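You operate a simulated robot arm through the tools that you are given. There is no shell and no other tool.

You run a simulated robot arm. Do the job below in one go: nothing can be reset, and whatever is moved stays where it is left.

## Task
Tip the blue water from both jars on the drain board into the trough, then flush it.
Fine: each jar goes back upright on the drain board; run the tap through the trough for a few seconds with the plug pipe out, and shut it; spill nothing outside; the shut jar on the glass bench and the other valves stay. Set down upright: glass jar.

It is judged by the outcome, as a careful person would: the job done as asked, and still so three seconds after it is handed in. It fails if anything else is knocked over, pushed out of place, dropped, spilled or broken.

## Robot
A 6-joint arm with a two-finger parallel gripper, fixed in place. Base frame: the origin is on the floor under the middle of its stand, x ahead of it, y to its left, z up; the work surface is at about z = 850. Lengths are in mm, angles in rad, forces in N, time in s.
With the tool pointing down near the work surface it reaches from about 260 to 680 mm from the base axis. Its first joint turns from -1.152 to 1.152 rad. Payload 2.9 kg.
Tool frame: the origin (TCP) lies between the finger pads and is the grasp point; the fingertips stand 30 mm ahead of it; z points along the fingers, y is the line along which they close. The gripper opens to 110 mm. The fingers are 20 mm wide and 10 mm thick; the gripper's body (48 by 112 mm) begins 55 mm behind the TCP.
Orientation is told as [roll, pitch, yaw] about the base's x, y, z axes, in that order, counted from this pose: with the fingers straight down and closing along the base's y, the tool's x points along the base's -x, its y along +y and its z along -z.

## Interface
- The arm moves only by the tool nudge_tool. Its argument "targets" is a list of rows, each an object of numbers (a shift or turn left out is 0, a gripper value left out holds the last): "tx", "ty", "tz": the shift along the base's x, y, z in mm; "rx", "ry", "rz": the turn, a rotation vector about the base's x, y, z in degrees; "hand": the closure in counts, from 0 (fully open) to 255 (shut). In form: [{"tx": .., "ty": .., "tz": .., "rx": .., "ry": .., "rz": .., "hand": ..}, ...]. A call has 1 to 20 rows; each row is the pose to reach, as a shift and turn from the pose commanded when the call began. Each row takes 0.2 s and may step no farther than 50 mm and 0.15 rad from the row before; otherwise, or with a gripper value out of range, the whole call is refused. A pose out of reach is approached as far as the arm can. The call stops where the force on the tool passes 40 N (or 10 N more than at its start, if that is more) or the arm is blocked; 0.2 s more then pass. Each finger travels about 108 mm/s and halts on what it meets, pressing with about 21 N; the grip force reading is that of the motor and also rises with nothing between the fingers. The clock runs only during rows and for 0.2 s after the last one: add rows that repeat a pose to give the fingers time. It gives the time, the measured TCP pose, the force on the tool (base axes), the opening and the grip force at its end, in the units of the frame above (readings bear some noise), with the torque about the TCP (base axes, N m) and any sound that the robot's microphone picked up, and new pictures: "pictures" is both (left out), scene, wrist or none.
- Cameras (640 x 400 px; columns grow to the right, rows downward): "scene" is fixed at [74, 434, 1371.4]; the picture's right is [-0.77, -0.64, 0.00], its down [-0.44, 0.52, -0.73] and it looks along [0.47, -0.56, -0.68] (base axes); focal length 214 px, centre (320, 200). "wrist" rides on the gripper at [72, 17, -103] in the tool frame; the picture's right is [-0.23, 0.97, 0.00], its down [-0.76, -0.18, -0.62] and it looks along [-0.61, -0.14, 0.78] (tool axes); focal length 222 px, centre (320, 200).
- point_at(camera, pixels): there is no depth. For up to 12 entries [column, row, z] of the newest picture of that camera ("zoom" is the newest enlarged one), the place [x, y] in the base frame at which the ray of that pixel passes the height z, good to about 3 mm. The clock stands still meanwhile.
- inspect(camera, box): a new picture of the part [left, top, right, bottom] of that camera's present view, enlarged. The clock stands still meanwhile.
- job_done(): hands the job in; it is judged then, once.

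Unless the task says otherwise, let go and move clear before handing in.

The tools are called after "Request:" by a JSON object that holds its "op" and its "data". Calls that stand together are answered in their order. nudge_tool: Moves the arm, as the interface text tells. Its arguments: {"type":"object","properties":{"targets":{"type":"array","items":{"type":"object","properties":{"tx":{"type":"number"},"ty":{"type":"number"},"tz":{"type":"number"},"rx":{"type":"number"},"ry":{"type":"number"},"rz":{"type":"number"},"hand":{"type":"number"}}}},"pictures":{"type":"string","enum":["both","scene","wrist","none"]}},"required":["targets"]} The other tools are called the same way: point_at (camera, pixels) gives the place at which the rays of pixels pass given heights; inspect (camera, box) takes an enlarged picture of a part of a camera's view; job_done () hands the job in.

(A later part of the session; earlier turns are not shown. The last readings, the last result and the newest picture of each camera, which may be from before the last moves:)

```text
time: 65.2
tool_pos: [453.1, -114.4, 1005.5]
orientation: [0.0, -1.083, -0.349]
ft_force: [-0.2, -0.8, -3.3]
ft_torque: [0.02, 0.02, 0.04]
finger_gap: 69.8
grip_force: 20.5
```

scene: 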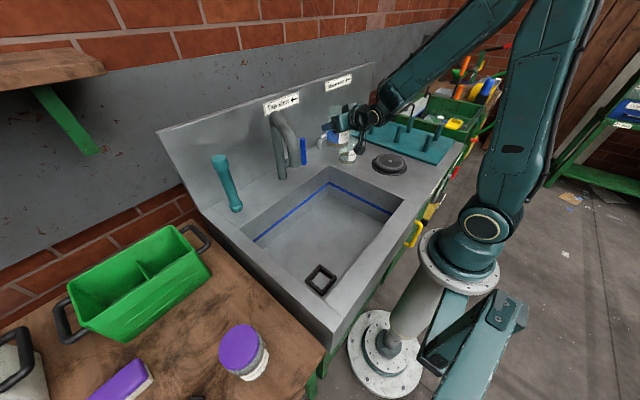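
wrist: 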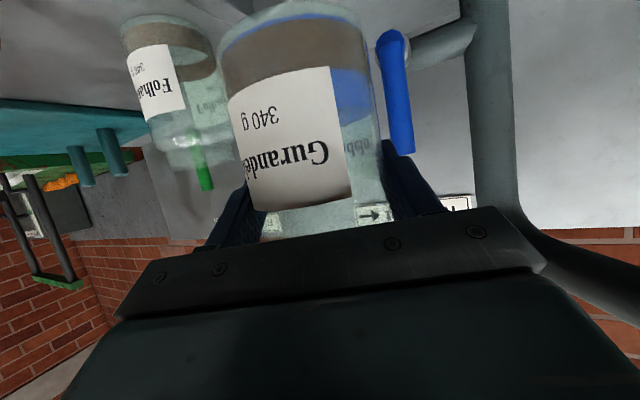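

Request:
{"op": "nudge_tool", "data": {"targets": [{"rx": -1.66, "ry": 0.6, "rz": 0.94}, {"rx": -4.15, "ry": 1.51, "rz": 2.35}, {"rx": -7.47, "ry": 2.72, "rz": 4.22}, {"rx": -10.79, "ry": 3.93, "rz": 6.1}, {"rx": -14.11, "ry": 5.13, "rz": 7.97}, {"rx": -17.43, "ry": 6.34, "rz": 9.85}, {"rx": -20.75, "ry": 7.55, "rz": 11.73}, {"rx": -24.07, "ry": 8.76, "rz": 13.6}, {"rx": -27.39, "ry": 9.97, "rz": 15.48}, {"rx": -30.71, "ry": 11.17, "rz": 17.35}, {"rx": -34.03, "ry": 12.38, "rz": 19.23}, {"rx": -37.35, "ry": 13.59, "rz": 21.11}, {"rx": -40.67, "ry": 14.8, "rz": 22.98}, {"rx": -43.99, "ry": 16.01, "rz": 24.86}, {"rx": -47.31, "ry": 17.21, "rz": 26.73}, {"rx": -49.8, "ry": 18.12, "rz": 28.14}]}}

Request:
{"op": "inspect", "data": {"camera": "scene", "box": [290, 100, 400, 190]}}

```text
time: 68.6
tool_pos: [454.2, -113.9, 1006.2]
orientation: [-1.021, -0.455, 0.957]
ft_force: [-0.3, 0.3, -4.0]
ft_torque: [0.11, 0.02, -0.01]
finger_gap: 69.8
grip_force: 21.4
```

scene: 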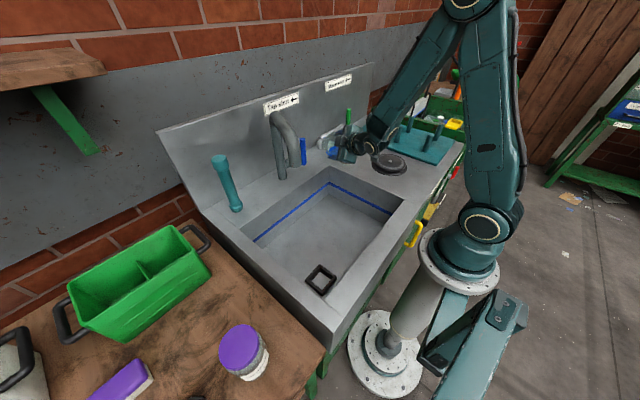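
wrist: 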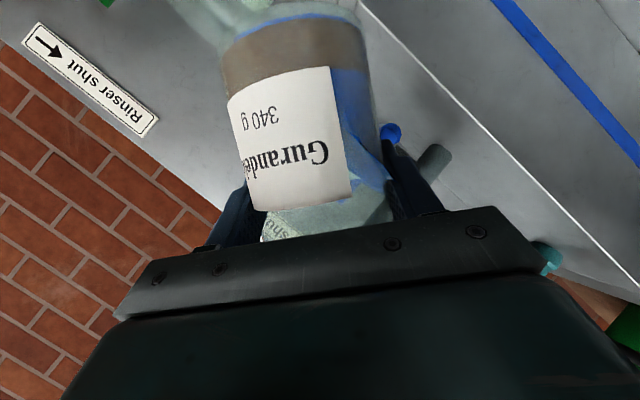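

```text
4.44 times, centred on (345, 145) of scene
```

zoom: 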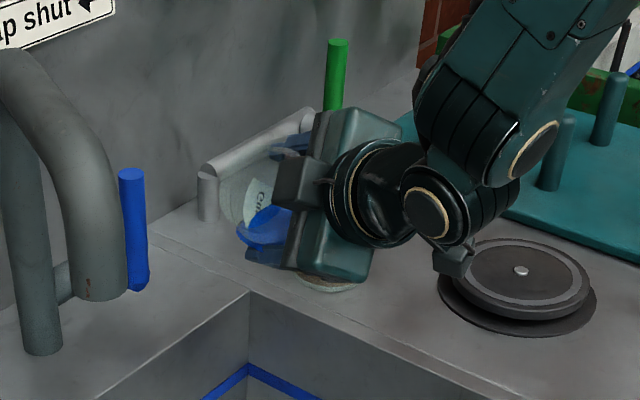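

The roll is working without drift: TCP is still (454,-114,1006), the mouth is toward the trough centre and the water is near the mouth. I'll continue slowly through the pouring range.

Request:
{"op": "nudge_tool", "data": {"targets": [{"rx": -1.66, "ry": 0.6, "rz": 0.94}, {"rx": -4.15, "ry": 1.51, "rz": 2.34}, {"rx": -6.64, "ry": 2.42, "rz": 3.75}, {"rx": -9.13, "ry": 3.32, "rz": 5.15}, {"rx": -11.62, "ry": 4.23, "rz": 6.56}, {"rx": -14.11, "ry": 5.13, "rz": 7.97}, {"rx": -16.6, "ry": 6.04, "rz": 9.37}, {"rx": -19.09, "ry": 6.95, "rz": 10.78}, {"rx": -21.58, "ry": 7.85, "rz": 12.18}, {"rx": -24.07, "ry": 8.76, "rz": 13.59}, {"rx": -26.56, "ry": 9.66, "rz": 15.0}, {"rx": -29.05, "ry": 10.57, "rz": 16.4}, {"rx": -31.54, "ry": 11.48, "rz": 17.81}]}}

Request:
{"op": "inspect", "data": {"camera": "scene", "box": [270, 100, 400, 220]}}

```text
time: 71.4
tool_pos: [453.8, -113.6, 1005.5]
orientation: [-1.08, 0.126, 1.287]
ft_force: [0.1, 0.6, -2.1]
ft_torque: [0.1, 0.01, 0.02]
finger_gap: 70.1
grip_force: 21.1
```

scene: 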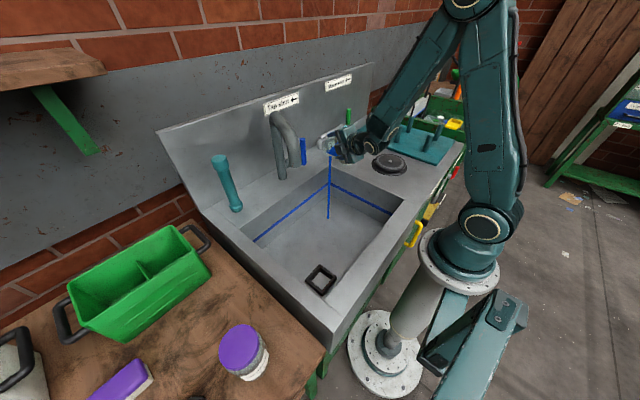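
wrist: 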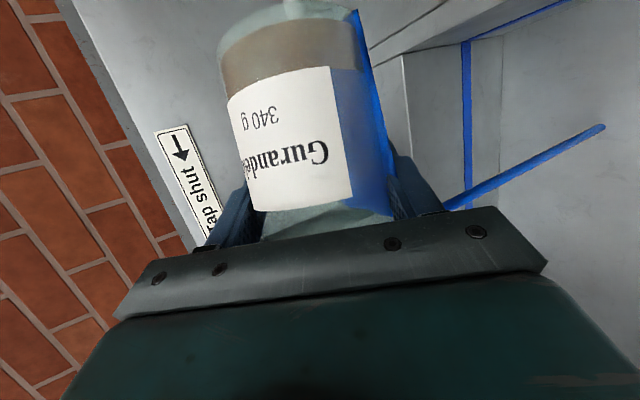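

```text
3.33 times, centred on (335, 160) of scene
```

zoom: 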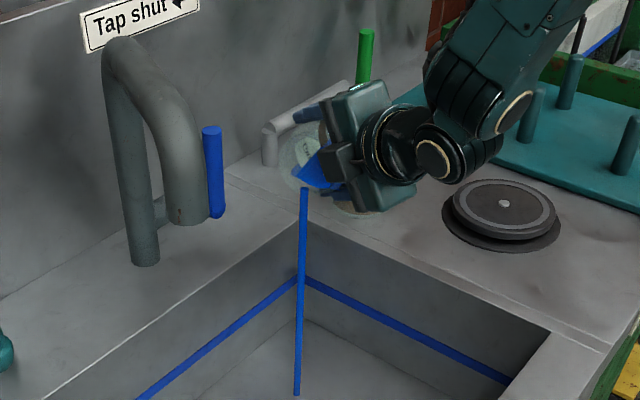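

A straight blue stream now falls from the mouth into the trough (scene (330,160) down to (328,218)), well inside the basin. I'll tilt on slowly and hold to let it run out.

Request:
{"op": "nudge_tool", "data": {"targets": [{"rx": -1.66, "ry": 0.6, "rz": 0.94}, {"rx": -3.32, "ry": 1.21, "rz": 1.87}, {"rx": -4.98, "ry": 1.81, "rz": 2.81}, {"rx": -6.64, "ry": 2.42, "rz": 3.75}, {"rx": -8.3, "ry": 3.02, "rz": 4.69}, {"rx": -9.96, "ry": 3.62, "rz": 5.62}, {"rx": -9.96, "ry": 3.62, "rz": 5.62}, {"rx": -9.96, "ry": 3.62, "rz": 5.62}, {"rx": -9.96, "ry": 3.62, "rz": 5.62}]}}

Request:
{"op": "inspect", "data": {"camera": "scene", "box": [270, 100, 400, 220]}}

```text
time: 73.4
tool_pos: [452.9, -114.6, 1006.9]
orientation: [-1.056, 0.306, 1.389]
ft_force: [-0.1, 0.8, -2.2]
ft_torque: [0.08, 0.02, 0.01]
finger_gap: 69.7
grip_force: 21.1
```

scene: 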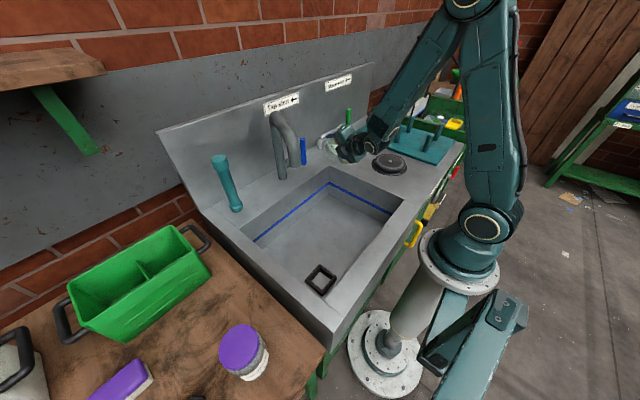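
wrist: 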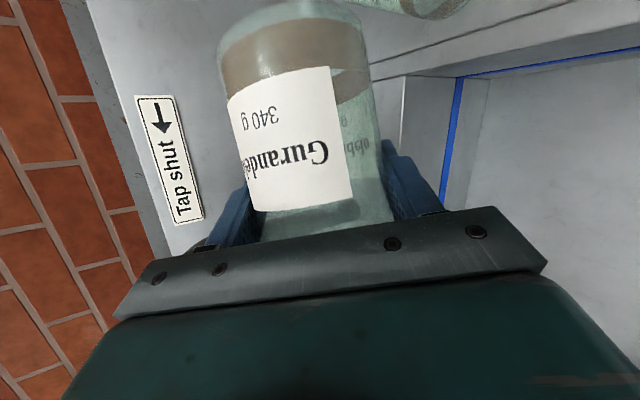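

```text
3.33 times, centred on (335, 160) of scene
```

zoom: 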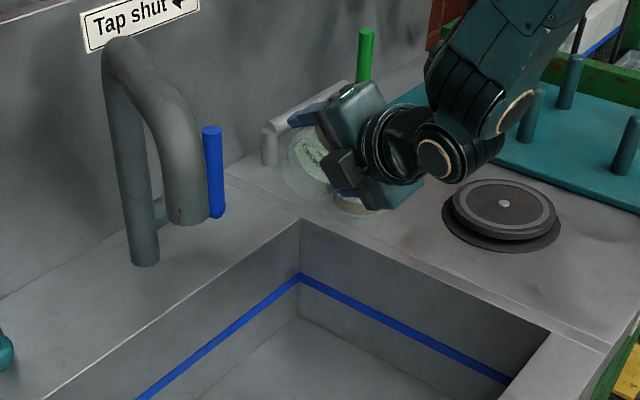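

The stream has stopped and no blue is left in the jar in either view. I'll tilt a bit further briefly to make sure it is empty.

Request:
{"op": "nudge_tool", "data": {"targets": [{"rx": -2.49, "ry": 0.91, "rz": 1.41}, {"rx": -4.98, "ry": 1.81, "rz": 2.81}, {"rx": -7.47, "ry": 2.72, "rz": 4.22}, {"rx": -9.96, "ry": 3.62, "rz": 5.62}, {"rx": -9.96, "ry": 3.62, "rz": 5.62}, {"rx": -9.96, "ry": 3.62, "rz": 5.62}]}}

Request:
{"op": "inspect", "data": {"camera": "scene", "box": [270, 100, 400, 220]}}

```text
time: 74.8
tool_pos: [453.9, -112.6, 1005.8]
orientation: [-1.013, 0.489, 1.507]
ft_force: [0.2, -0.5, -2.0]
ft_torque: [0.05, 0.04, 0.0]
finger_gap: 69.7
grip_force: 21.4
```

scene: 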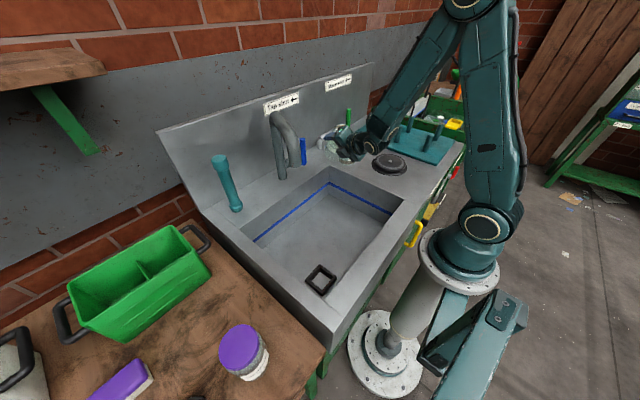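
wrist: 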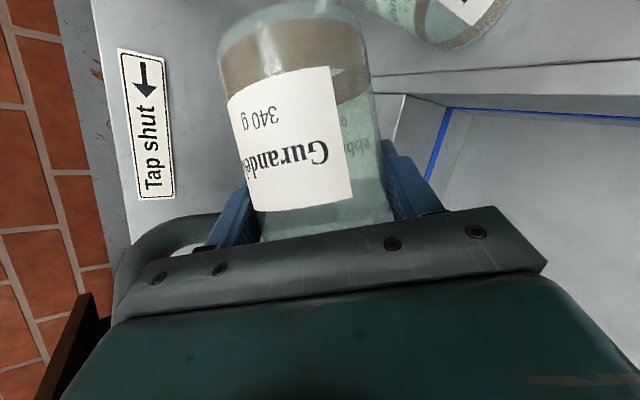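

```text
3.33 times, centred on (335, 160) of scene
```

zoom: 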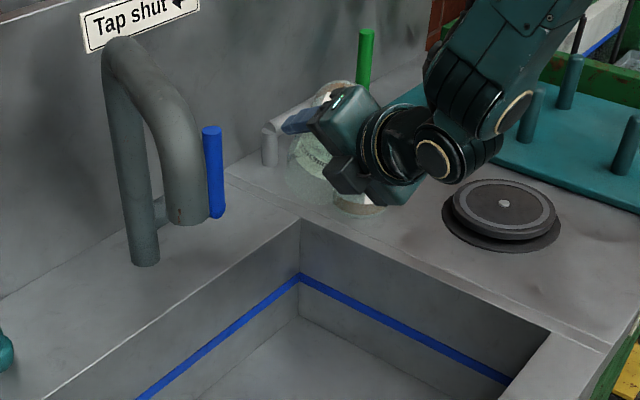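

Jar 2 is empty. I'll roll it back upright along the same axis.

Request:
{"op": "nudge_tool", "data": {"targets": [{"rx": 2.49, "ry": -0.91, "rz": -1.41}, {"rx": 7.47, "ry": -2.72, "rz": -4.22}, {"rx": 13.28, "ry": -4.83, "rz": -7.5}, {"rx": 19.09, "ry": -6.95, "rz": -10.79}, {"rx": 24.9, "ry": -9.06, "rz": -14.07}, {"rx": 30.71, "ry": -11.17, "rz": -17.35}, {"rx": 36.52, "ry": -13.29, "rz": -20.64}, {"rx": 42.33, "ry": -15.4, "rz": -23.92}, {"rx": 48.14, "ry": -17.52, "rz": -27.2}, {"rx": 53.95, "ry": -19.63, "rz": -30.49}, {"rx": 59.76, "ry": -21.74, "rz": -33.77}, {"rx": 65.57, "ry": -23.86, "rz": -37.05}, {"rx": 71.38, "ry": -25.97, "rz": -40.33}, {"rx": 77.19, "ry": -28.09, "rz": -43.62}, {"rx": 83.0, "ry": -30.2, "rz": -46.9}, {"rx": 88.81, "ry": -32.31, "rz": -50.18}, {"rx": 93.79, "ry": -34.13, "rz": -53.0}, {"rx": 97.94, "ry": -35.64, "rz": -55.34}, {"rx": 100.43, "ry": -36.54, "rz": -56.75}, {"rx": 101.26, "ry": -36.84, "rz": -57.22}]}}

```text
time: 79.0
tool_pos: [454.2, -112.9, 1004.5]
orientation: [0.003, -1.081, -0.352]
ft_force: [-0.2, 0.0, -1.9]
ft_torque: [0.01, 0.01, 0.01]
finger_gap: 69.5
grip_force: 20.2
```

scene: 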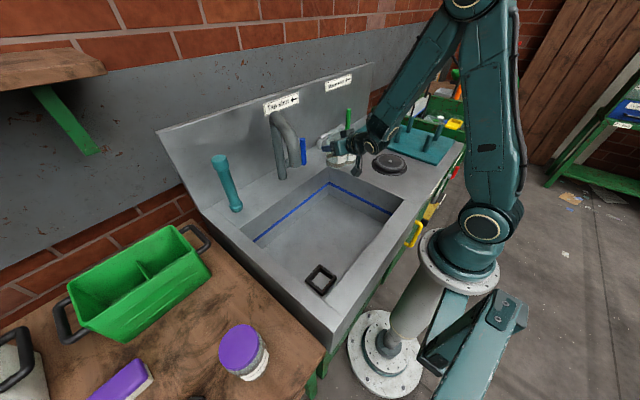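
wrist: 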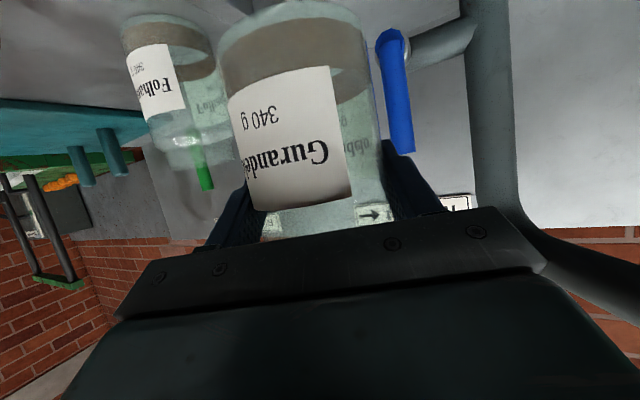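

Jar 2 is upright and seated as before. I'll lift it above jar 1's rim level and traverse back.

Request:
{"op": "nudge_tool", "data": {"targets": [{"tz": 4}, {"tz": 12}, {"tz": 24}, {"tz": 36}, {"tz": 48}, {"tz": 60}, {"tz": 71}, {"tz": 77}, {"tz": 77, "ty": -5}, {"tz": 77, "ty": -16}, {"tz": 77, "ty": -32}, {"tz": 77, "ty": -50}, {"tz": 77, "ty": -70}, {"tz": 77, "ty": -90}, {"tz": 77, "ty": -110}, {"tz": 77, "ty": -130}, {"tz": 77, "ty": -150}, {"tz": 77, "ty": -170}, {"tz": 77, "ty": -188}, {"tz": 77, "ty": -200}]}}

```text
time: 83.2
tool_pos: [453.1, -314.1, 1081.3]
orientation: [0.0, -1.081, -0.352]
ft_force: [-0.4, -0.3, -1.3]
ft_torque: [0.06, 0.04, -0.01]
finger_gap: 69.8
grip_force: 21.0
```

scene: 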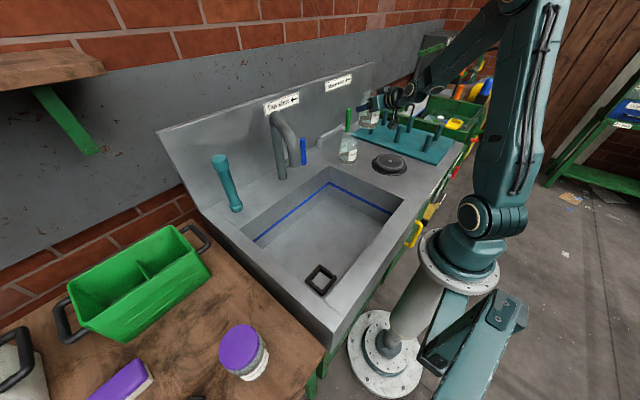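
wrist: 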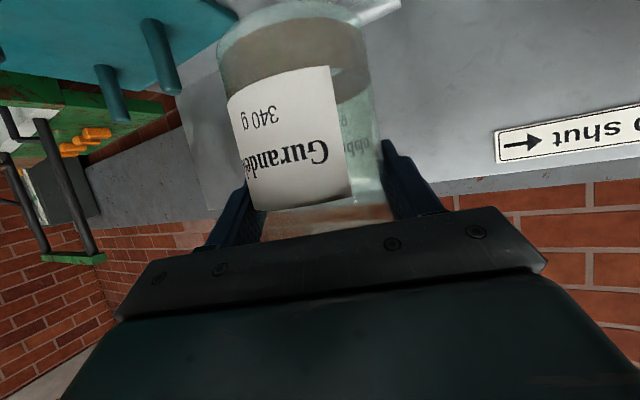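

Now over the drain board at (453,-314). I'll move out over jar 2's original spot and descend to about 20 mm above the board.

Request:
{"op": "nudge_tool", "data": {"targets": [{"tx": 5, "ty": -8}, {"tx": 13, "ty": -20}, {"tx": 23, "ty": -35}, {"tx": 33, "ty": -50}, {"tx": 41, "ty": -63}, {"tx": 46, "ty": -71}, {"tx": 47.7, "ty": -73, "tz": -3}, {"tx": 47.7, "ty": -73, "tz": -11}, {"tx": 47.7, "ty": -73, "tz": -23}, {"tx": 47.7, "ty": -73, "tz": -35}, {"tx": 47.7, "ty": -73, "tz": -47}, {"tx": 47.7, "ty": -73, "tz": -59}, {"tx": 47.7, "ty": -73, "tz": -71}, {"tx": 47.7, "ty": -73, "tz": -83}, {"tx": 47.7, "ty": -73, "tz": -95}, {"tx": 47.7, "ty": -73, "tz": -107}, {"tx": 47.7, "ty": -73, "tz": -119}, {"tx": 47.7, "ty": -73, "tz": -129}, {"tx": 47.7, "ty": -73, "tz": -136}, {"tx": 47.7, "ty": -73, "tz": -139}]}}

Request:
{"op": "inspect", "data": {"camera": "scene", "box": [345, 110, 405, 170]}}

```text
time: 87.4
tool_pos: [501.4, -385.1, 944.1]
orientation: [0.001, -1.08, -0.347]
ft_force: [-0.4, 0.7, -2.2]
ft_torque: [0.04, 0.0, -0.03]
finger_gap: 69.4
grip_force: 20.7
```

scene: 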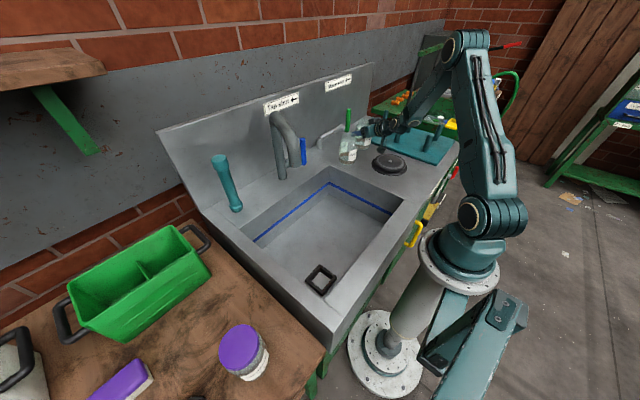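
wrist: 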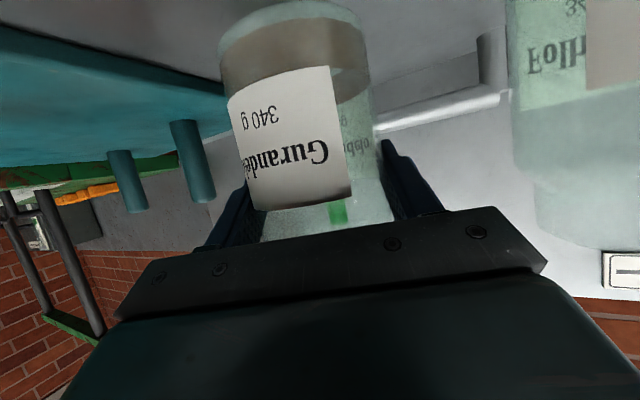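

```text
6.67 times, centred on (375, 140) of scene
```

zoom: 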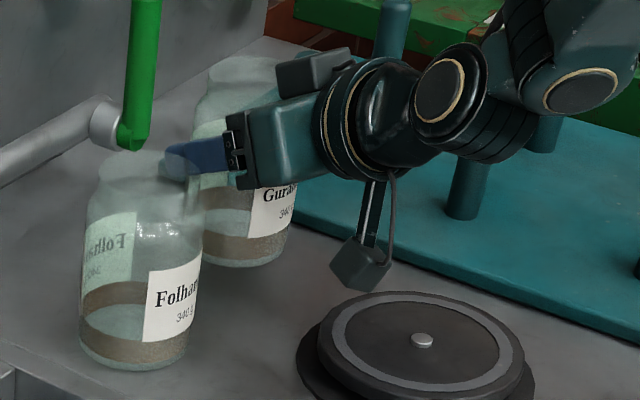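

Jar 2 hangs about 20 mm over its old spot, upright. I'll lower it slowly, expecting contact near TCP z 923.

Request:
{"op": "nudge_tool", "data": {"targets": [{"tz": -3}, {"tz": -6}, {"tz": -9}, {"tz": -12}, {"tz": -14.5}, {"tz": -16.5}, {"tz": -18}, {"tz": -19}, {"tz": -19}], "pictures": "wrist"}}

```text
time: 89.4
tool_pos: [502.0, -386.0, 924.6]
orientation: [0.0, -1.083, -0.351]
ft_force: [1.0, 0.3, -2.0]
ft_torque: [-0.01, 0.01, 0.03]
finger_gap: 69.9
grip_force: 20.4
```

wrist: 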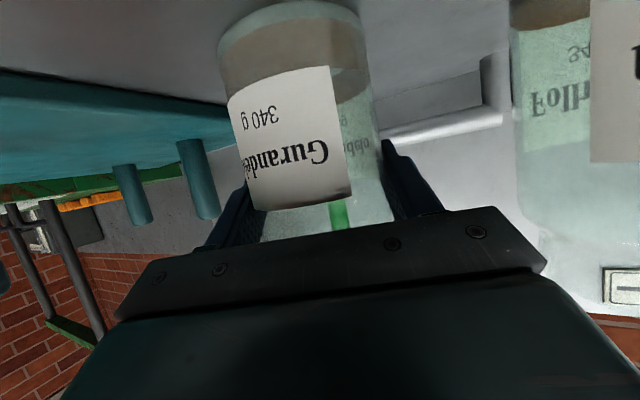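

Request:
{"op": "nudge_tool", "data": {"targets": [{"tz": -0.7}, {"tz": -1.4}, {"tz": -2}, {"tz": -2}], "pictures": "none"}}

```text
time: 90.4
tool_pos: [502.0, -386.1, 922.5]
orientation: [-0.001, -1.082, -0.348]
ft_force: [-0.6, 0.3, 0.2]
ft_torque: [-0.03, -0.01, -0.03]
finger_gap: 69.8
grip_force: 20.7
```

The load went from -2.0 to about 0 N, so jar 2 is resting on the board. I'll open the fingers gradually.

Request:
{"op": "nudge_tool", "data": {"targets": [{"hand": 88}, {"hand": 80}, {"hand": 60}, {"hand": 40}, {"hand": 25}, {"hand": 25}]}}

Request:
{"op": "inspect", "data": {"camera": "scene", "box": [345, 110, 405, 170]}}

```text
time: 91.8
tool_pos: [500.5, -386.9, 922.1]
orientation: [0.001, -1.082, -0.348]
ft_force: [0.0, 0.4, -0.3]
ft_torque: [-0.03, 0.01, 0.0]
finger_gap: 99.5
grip_force: 0.1
```

scene: 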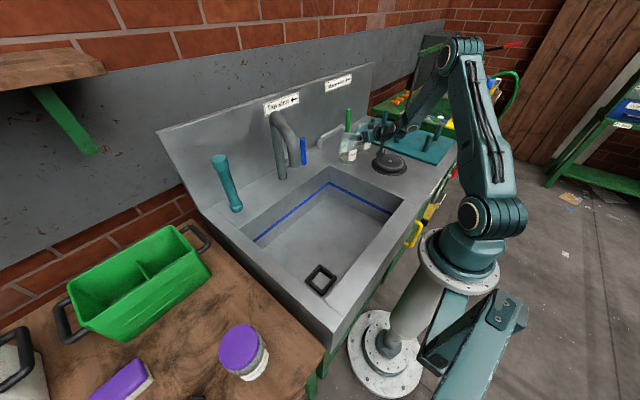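
wrist: 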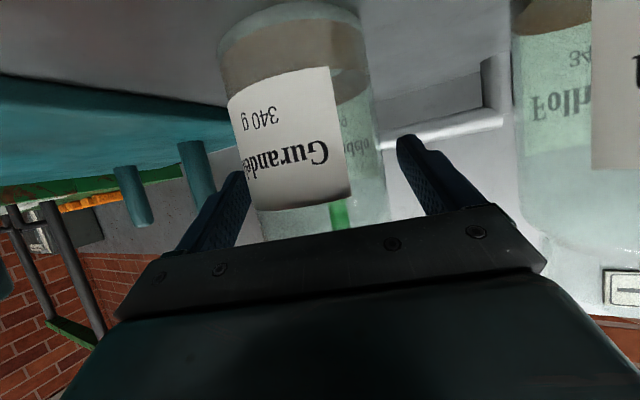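

```text
6.67 times, centred on (375, 140) of scene
```

zoom: 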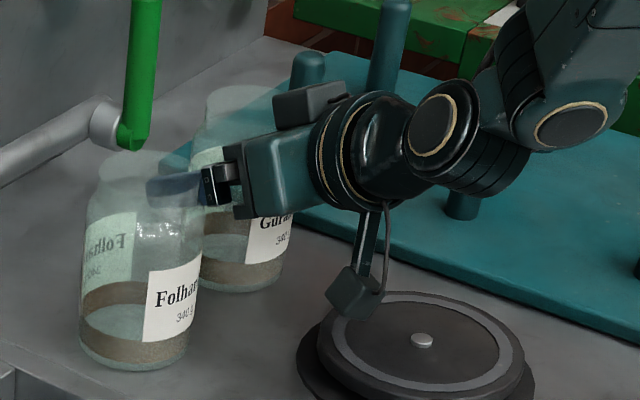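

Jar 2 stands upright and is free of the fingers. I'll back out along the tool axis, rise clear of both jars, and move to a viewing pose in front of the tap lever with the tool turned square to the wall.

Request:
{"op": "nudge_tool", "data": {"targets": [{"tx": -8, "ty": 3, "tz": 4.5}, {"tx": -24, "ty": 9, "tz": 13.5}, {"tx": -42, "ty": 15, "tz": 23.5}, {"tx": -60, "ty": 22, "tz": 34}, {"tx": -78, "ty": 28, "tz": 44}, {"tx": -92, "ty": 33, "tz": 54}, {"tx": -95, "ty": 36, "tz": 75}, {"tx": -95, "ty": 40, "tz": 100}, {"tx": -92, "ty": 45, "tz": 125}, {"tx": -88, "ty": 60, "tz": 145}, {"tx": -82, "ty": 90, "tz": 148, "rz": 3}, {"tx": -75, "ty": 125, "tz": 148, "rz": 6}, {"tx": -68, "ty": 160, "tz": 148, "rz": 9}, {"tx": -61, "ty": 195, "tz": 148, "rz": 12}, {"tx": -54, "ty": 230, "tz": 145, "rz": 15}, {"tx": -47, "ty": 262, "tz": 140, "rz": 18}, {"tx": -42, "ty": 290, "tz": 132, "rz": 20}, {"tx": -40, "ty": 305, "tz": 125, "rz": 20}]}}

Request:
{"op": "inspect", "data": {"camera": "scene", "box": [250, 90, 410, 190]}}

Request:
{"op": "inspect", "data": {"camera": "wrist", "box": [220, 0, 480, 200]}}

```text
time: 95.6
tool_pos: [460.8, -82.4, 1047.1]
orientation: [0.002, -1.083, 0.0]
ft_force: [-0.5, 0.5, 0.2]
ft_torque: [0.02, -0.01, 0.0]
finger_gap: 99.3
grip_force: 0.0
```

scene: 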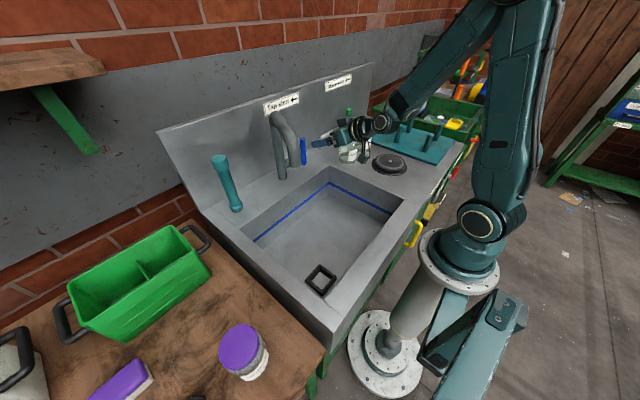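
wrist: 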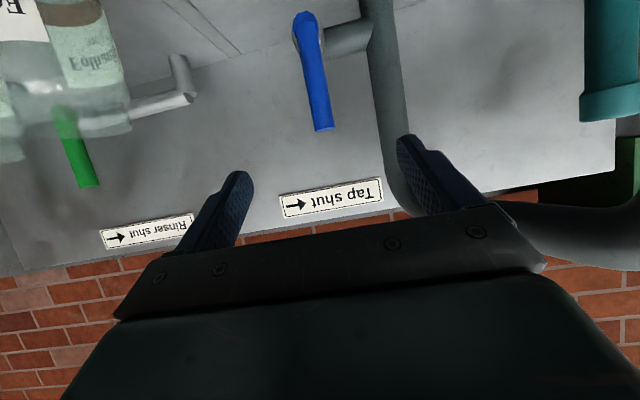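

```text
4.00 times, centred on (330, 140) of scene
```

zoom: 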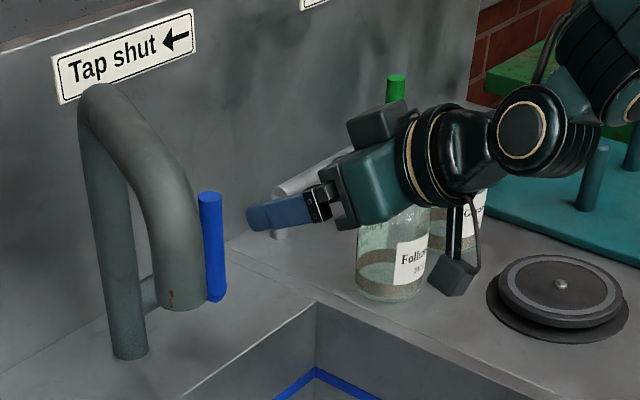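

```text
2.00 times, centred on (350, 100) of wrist
```

zoom: 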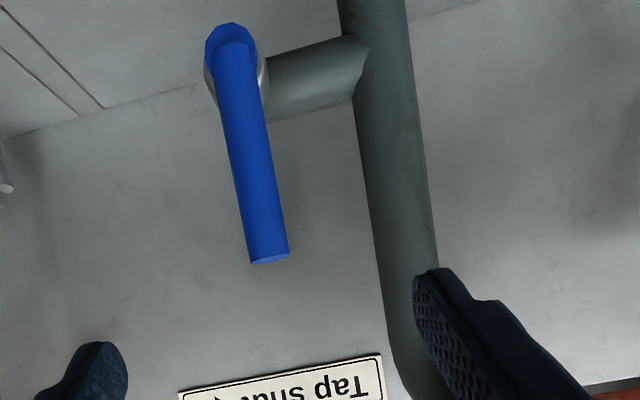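

Both jars stand upright on the board, and the tap lever is clearly seen: hub at zoom (232,50), tip at (268,255). I'll fix the lever's position.

Request:
{"op": "point_at", "data": {"camera": "zoom", "pixels": [[268, 252, 1000], [268, 252, 995], [251, 158, 950], [233, 50, 895], [233, 50, 900], [233, 160, 950], [270, 155, 950], [235, 75, 905], [365, 70, 900], [395, 230, 990]]}}

Request:
{"op": "point_at", "data": {"camera": "scene", "pixels": [[302.5, 138.5, 1000], [302.5, 138.5, 995], [304, 163, 895], [304, 163, 900], [303.5, 151, 950], [300.7, 151, 950], [306, 151, 950]]}}

```text
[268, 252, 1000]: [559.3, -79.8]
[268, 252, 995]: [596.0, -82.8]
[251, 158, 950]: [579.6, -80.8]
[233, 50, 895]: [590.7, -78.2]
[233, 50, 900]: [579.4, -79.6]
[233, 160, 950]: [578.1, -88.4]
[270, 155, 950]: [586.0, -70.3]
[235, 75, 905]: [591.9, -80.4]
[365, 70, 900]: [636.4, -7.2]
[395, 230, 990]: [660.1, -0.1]
```

```text
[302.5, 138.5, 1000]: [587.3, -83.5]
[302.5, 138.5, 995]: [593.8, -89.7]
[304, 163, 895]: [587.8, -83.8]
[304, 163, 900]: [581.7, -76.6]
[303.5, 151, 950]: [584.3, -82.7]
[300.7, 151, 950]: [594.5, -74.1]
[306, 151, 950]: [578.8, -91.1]
```

The lever rod is at about (585,-81), with its pivot near z 900 and its tip near z 999. I'll set the fingers to about 50 mm, come down to z 980 in front of it and advance so they straddle the lever without touching.

Request:
{"op": "nudge_tool", "data": {"targets": [{"hand": 139, "tz": -15, "tx": 5}, {"hand": 139, "tz": -35, "tx": 12}, {"hand": 139, "tz": -55, "tx": 22}, {"hand": 139, "tz": -67, "tx": 35, "ty": 1}, {"hand": 139, "tz": -67, "tx": 50, "ty": 1}, {"hand": 139, "tz": -67, "tx": 60, "ty": 1}, {"hand": 139, "tz": -67, "tx": 60, "ty": 1}]}}

Request:
{"op": "inspect", "data": {"camera": "wrist", "box": [220, 0, 480, 200]}}

Request:
{"op": "inspect", "data": {"camera": "scene", "box": [270, 100, 370, 180]}}

```text
time: 97.2
tool_pos: [522.7, -80.6, 979.4]
orientation: [0.0, -1.079, 0.0]
ft_force: [0.6, -0.1, 0.0]
ft_torque: [-0.02, 0.04, -0.01]
finger_gap: 49.9
grip_force: 0.0
```

scene: 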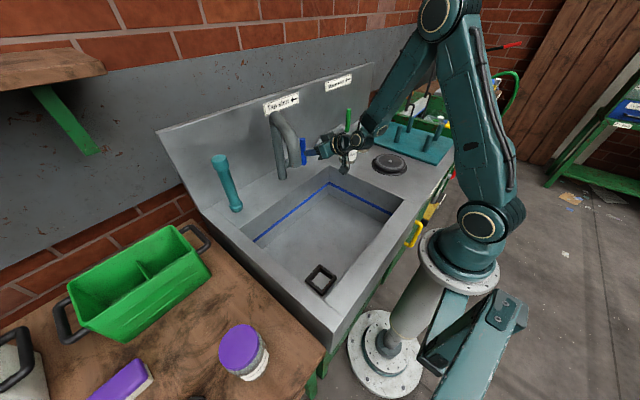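
wrist: 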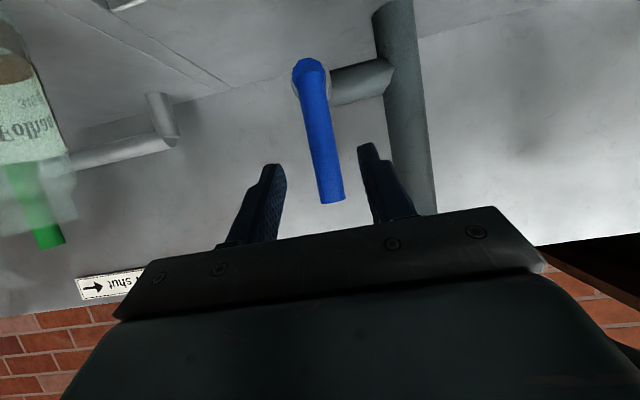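

```text
2.00 times, centred on (350, 100) of wrist
```

zoom: 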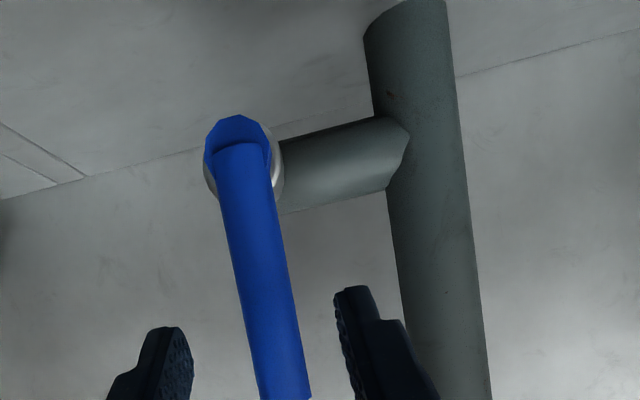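

```text
5.00 times, centred on (320, 140) of scene
```

zoom: 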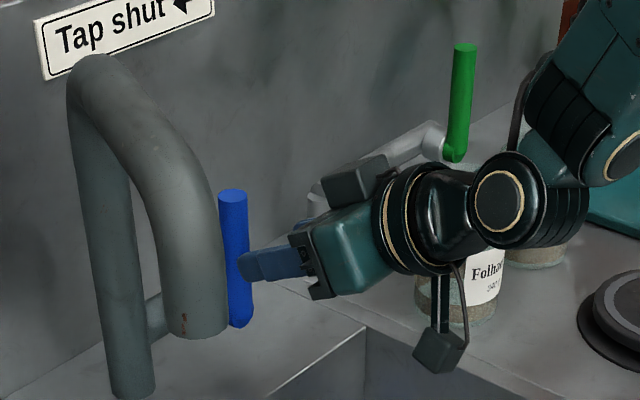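

The lever lies centred between the finger tips (zoom (270,340), tips at (192,360) and (335,320)). I'll advance 52 mm to straddle it.

Request:
{"op": "nudge_tool", "data": {"targets": [{"tx": 12}, {"tx": 25}, {"tx": 38}, {"tx": 48}, {"tx": 52}, {"tx": 52}]}}

Request:
{"op": "inspect", "data": {"camera": "wrist", "box": [220, 40, 480, 240]}}

Request:
{"op": "inspect", "data": {"camera": "scene", "box": [270, 100, 370, 180]}}

```text
time: 98.6
tool_pos: [574.1, -80.0, 980.3]
orientation: [0.0, -1.083, 0.001]
ft_force: [-0.4, -0.1, -0.4]
ft_torque: [0.07, 0.01, -0.01]
finger_gap: 50.2
grip_force: 0.0
```

scene: 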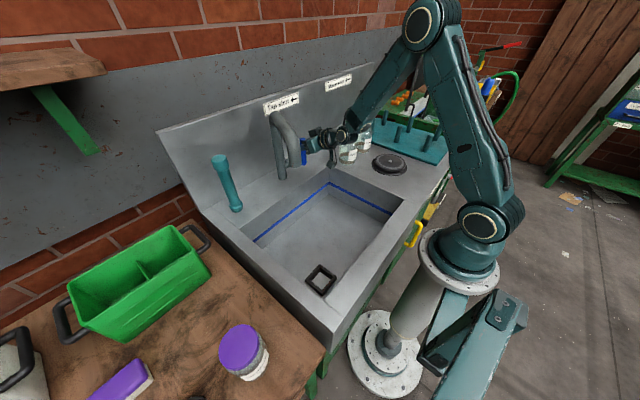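
wrist: 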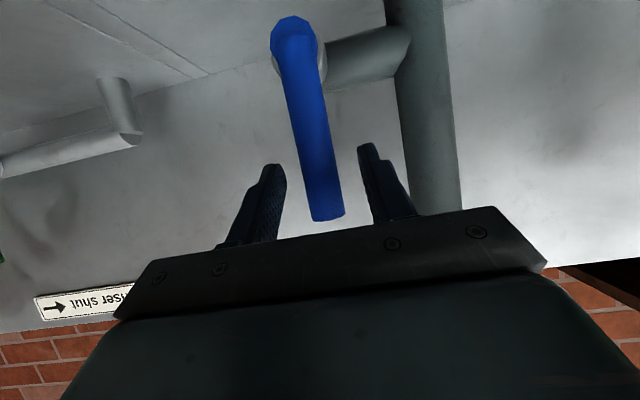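

```text
2.00 times, centred on (350, 140) of wrist
```

zoom: 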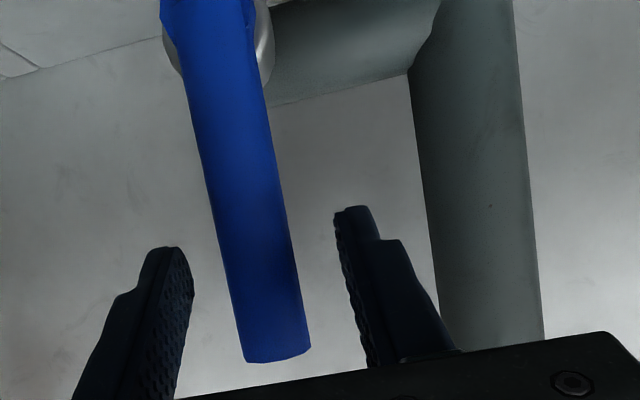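

```text
5.00 times, centred on (320, 140) of scene
```

zoom: 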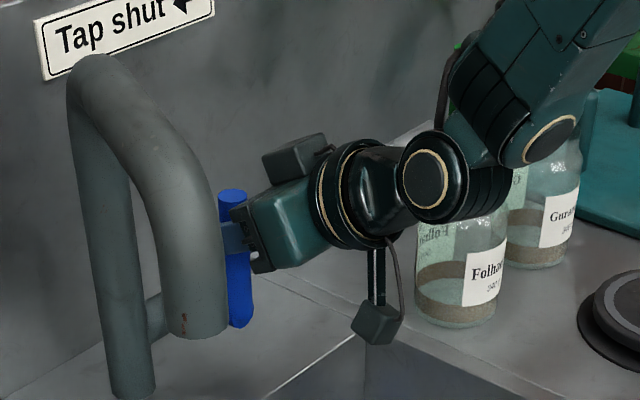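

The fingers straddle the lever near its tip. I'll push gently toward -y (opposite to the "shut" arrow), a few degrees at first, and check force and motion.

Request:
{"op": "nudge_tool", "data": {"targets": [{"ty": -6}, {"ty": -12}, {"ty": -17}, {"ty": -21}, {"ty": -25}, {"ty": -28}]}}

Request:
{"op": "inspect", "data": {"camera": "wrist", "box": [220, 40, 480, 240]}}

Request:
{"op": "inspect", "data": {"camera": "scene", "box": [250, 100, 370, 290]}}

```text
time: 100.0
tool_pos: [573.9, -108.8, 980.8]
orientation: [-0.001, -1.081, 0.0]
ft_force: [0.0, 2.9, 1.1]
ft_torque: [0.08, 0.02, 0.07]
finger_gap: 51.5
grip_force: 0.7
```

scene: 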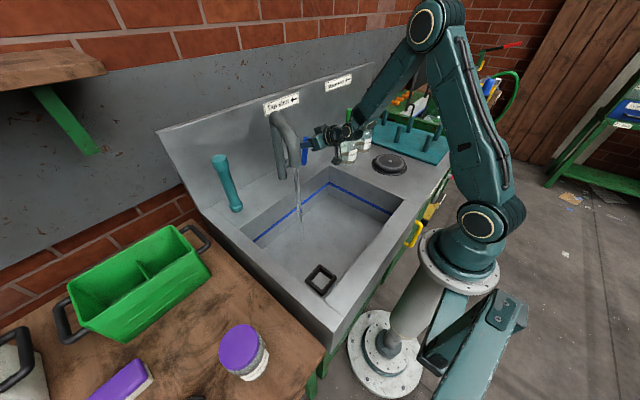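
wrist: 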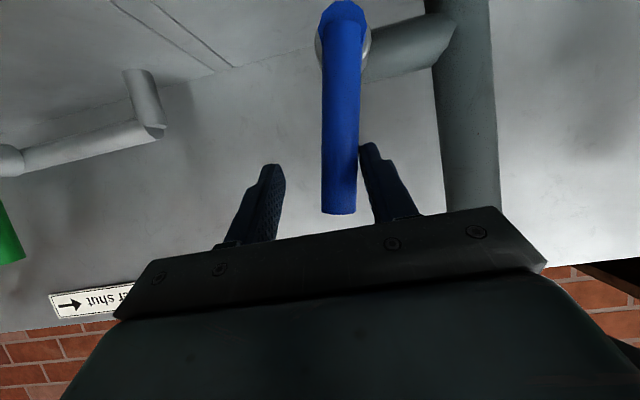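

```text
2.00 times, centred on (350, 140) of wrist
```

zoom: 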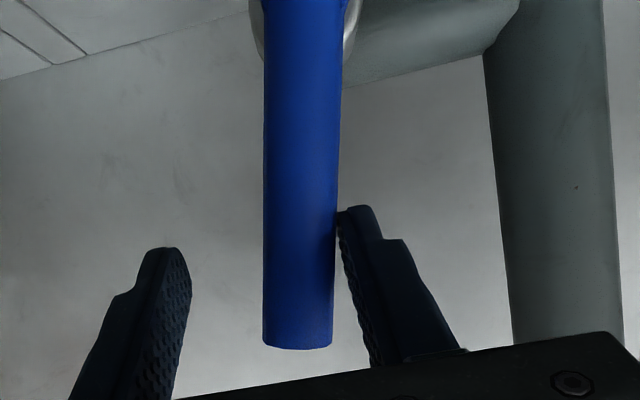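

```text
2.11 times, centred on (310, 195) of scene
```

zoom: 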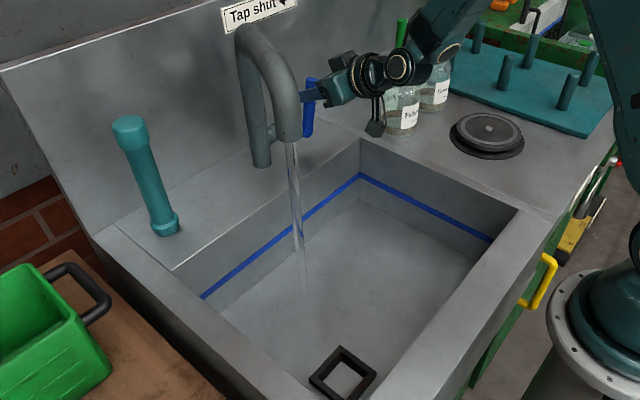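

The tap is running: water falls from the spout into the trough (zoom (297,150) to (300,290)) toward the open drain, with only 3 N on the tool. I'll open it somewhat more and let it run for a few seconds.

Request:
{"op": "nudge_tool", "data": {"targets": [{"ty": -5, "tz": -2}, {"ty": -10, "tz": -5}, {"ty": -15, "tz": -8}, {"ty": -19, "tz": -12}, {"ty": -19, "tz": -12}, {"ty": -19, "tz": -12}, {"ty": -19, "tz": -12}, {"ty": -19, "tz": -12}]}}

Request:
{"op": "inspect", "data": {"camera": "scene", "box": [250, 100, 370, 290]}}

```text
time: 101.8
tool_pos: [572.0, -129.1, 968.2]
orientation: [0.0, -1.081, 0.0]
ft_force: [0.5, -0.3, -0.6]
ft_torque: [0.03, 0.03, 0.01]
finger_gap: 50.3
grip_force: 0.5
```

scene: 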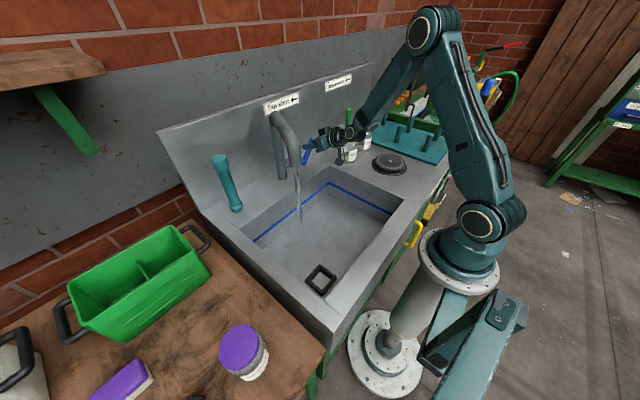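
wrist: 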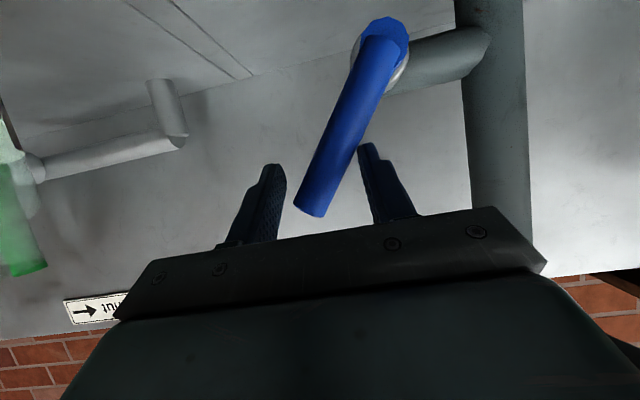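

```text
2.11 times, centred on (310, 195) of scene
```

zoom: 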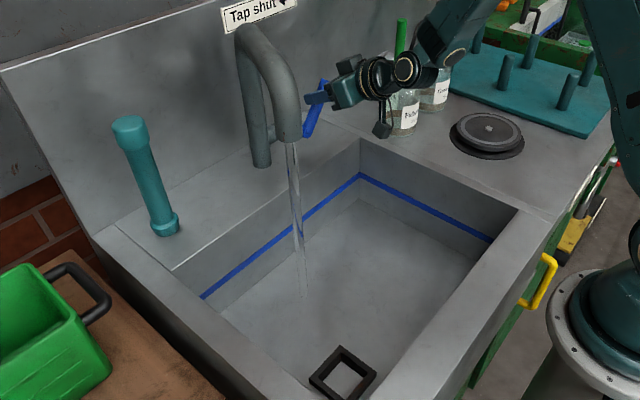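

The lever is at about 30° and water is running steadily into the trough, with no rise in level and the plug pipe still out on the ledge. I'll keep it running about 4 s more.

Request:
{"op": "nudge_tool", "data": {"targets": [{"ty": 0}, {"ty": 0}, {"ty": 0}, {"ty": 0}, {"ty": 0}, {"ty": 0}, {"ty": 0}, {"ty": 0}, {"ty": 0}, {"ty": 0}, {"ty": 0}, {"ty": 0}, {"ty": 0}, {"ty": 0}, {"ty": 0}, {"ty": 0}, {"ty": 0}, {"ty": 0}, {"ty": 0}, {"ty": 0}], "pictures": "scene"}}

Request:
{"op": "inspect", "data": {"camera": "scene", "box": [230, 130, 410, 310]}}

```text
time: 106.0
tool_pos: [572.7, -126.7, 968.4]
orientation: [0.001, -1.083, 0.0]
ft_force: [-0.1, -1.1, 0.1]
ft_torque: [0.0, -0.03, 0.01]
finger_gap: 50.1
grip_force: 0.0
```

scene: 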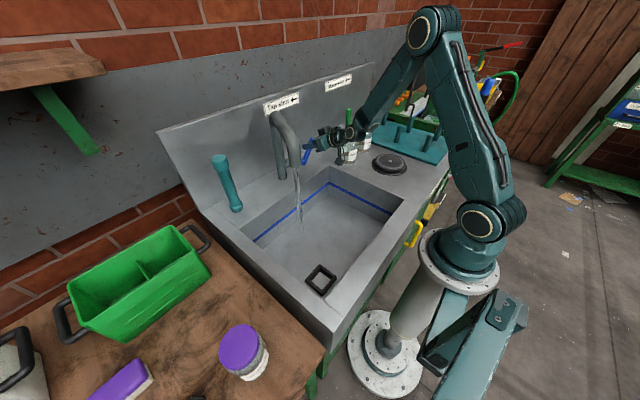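

```text
2.22 times, centred on (320, 220) of scene
```

zoom: 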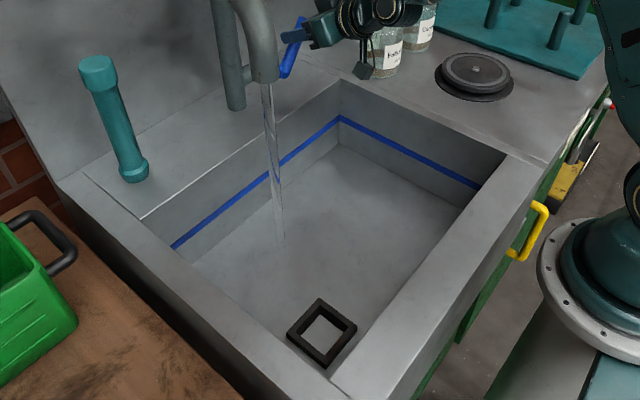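

About 6 s of flushing has passed. Now I'll bring the lever back toward +y to upright (shut) in gentle steps.

Request:
{"op": "nudge_tool", "data": {"targets": [{"ty": 8, "tz": 3}, {"ty": 16, "tz": 6}, {"ty": 24, "tz": 8}, {"ty": 31, "tz": 10}, {"ty": 37, "tz": 11}, {"ty": 43, "tz": 12}, {"ty": 48, "tz": 12}, {"ty": 53, "tz": 12}, {"ty": 57, "tz": 12}, {"ty": 60, "tz": 12}, {"ty": 60, "tz": 12}]}}

Request:
{"op": "inspect", "data": {"camera": "scene", "box": [250, 100, 370, 290]}}

Request:
{"op": "inspect", "data": {"camera": "wrist", "box": [220, 0, 480, 240]}}

```text
time: 108.4
tool_pos: [573.7, -66.6, 979.9]
orientation: [0.002, -1.081, -0.003]
ft_force: [0.5, -1.2, 1.7]
ft_torque: [-0.02, 0.03, 0.02]
finger_gap: 50.6
grip_force: 0.5
```

scene: 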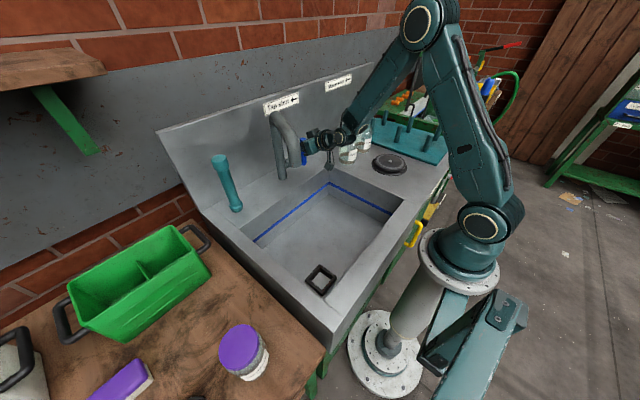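
wrist: 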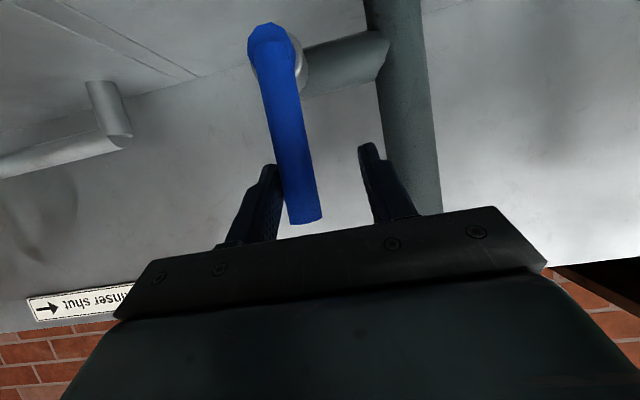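

```text
2.11 times, centred on (310, 195) of scene
```

zoom: 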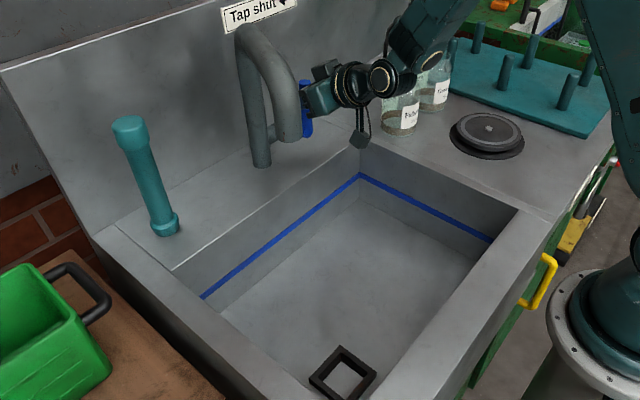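

```text
1.67 times, centred on (350, 120) of wrist
```

zoom: 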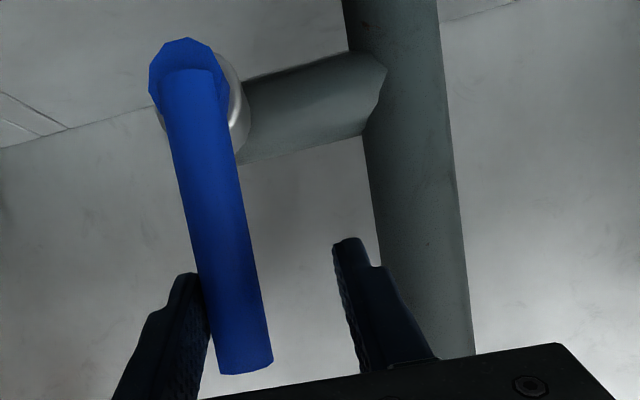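

The stream has stopped and the lever is almost upright, with only 1–2 N on the tool. I'll push a few millimetres more to make sure it is fully home against its stop.

Request:
{"op": "nudge_tool", "data": {"targets": [{"ty": 1}, {"ty": 2}, {"ty": 3}, {"ty": 3}], "pictures": "wrist"}}

Request:
{"op": "inspect", "data": {"camera": "wrist", "box": [220, 0, 480, 240]}}

```text
time: 109.4
tool_pos: [573.5, -64.7, 981.6]
orientation: [-0.003, -1.083, 0.001]
ft_force: [0.2, -4.1, 0.7]
ft_torque: [-0.05, 0.01, -0.03]
finger_gap: 52.5
grip_force: 2.3
```

wrist: 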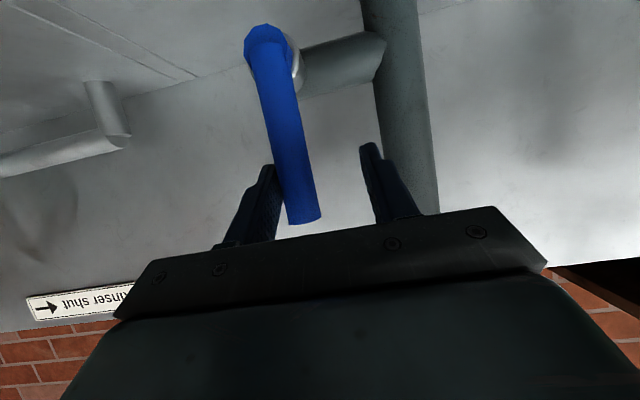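

```text
1.67 times, centred on (350, 120) of wrist
```

zoom: 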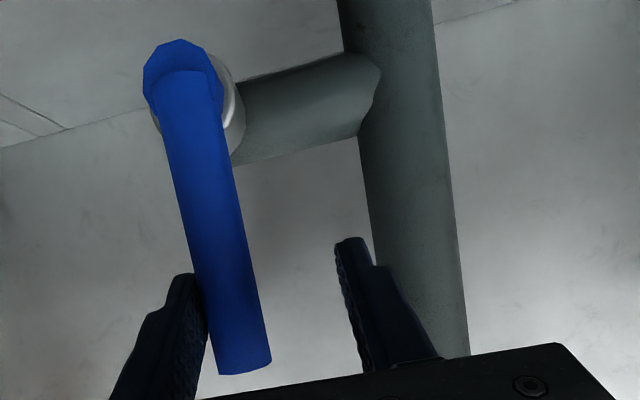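

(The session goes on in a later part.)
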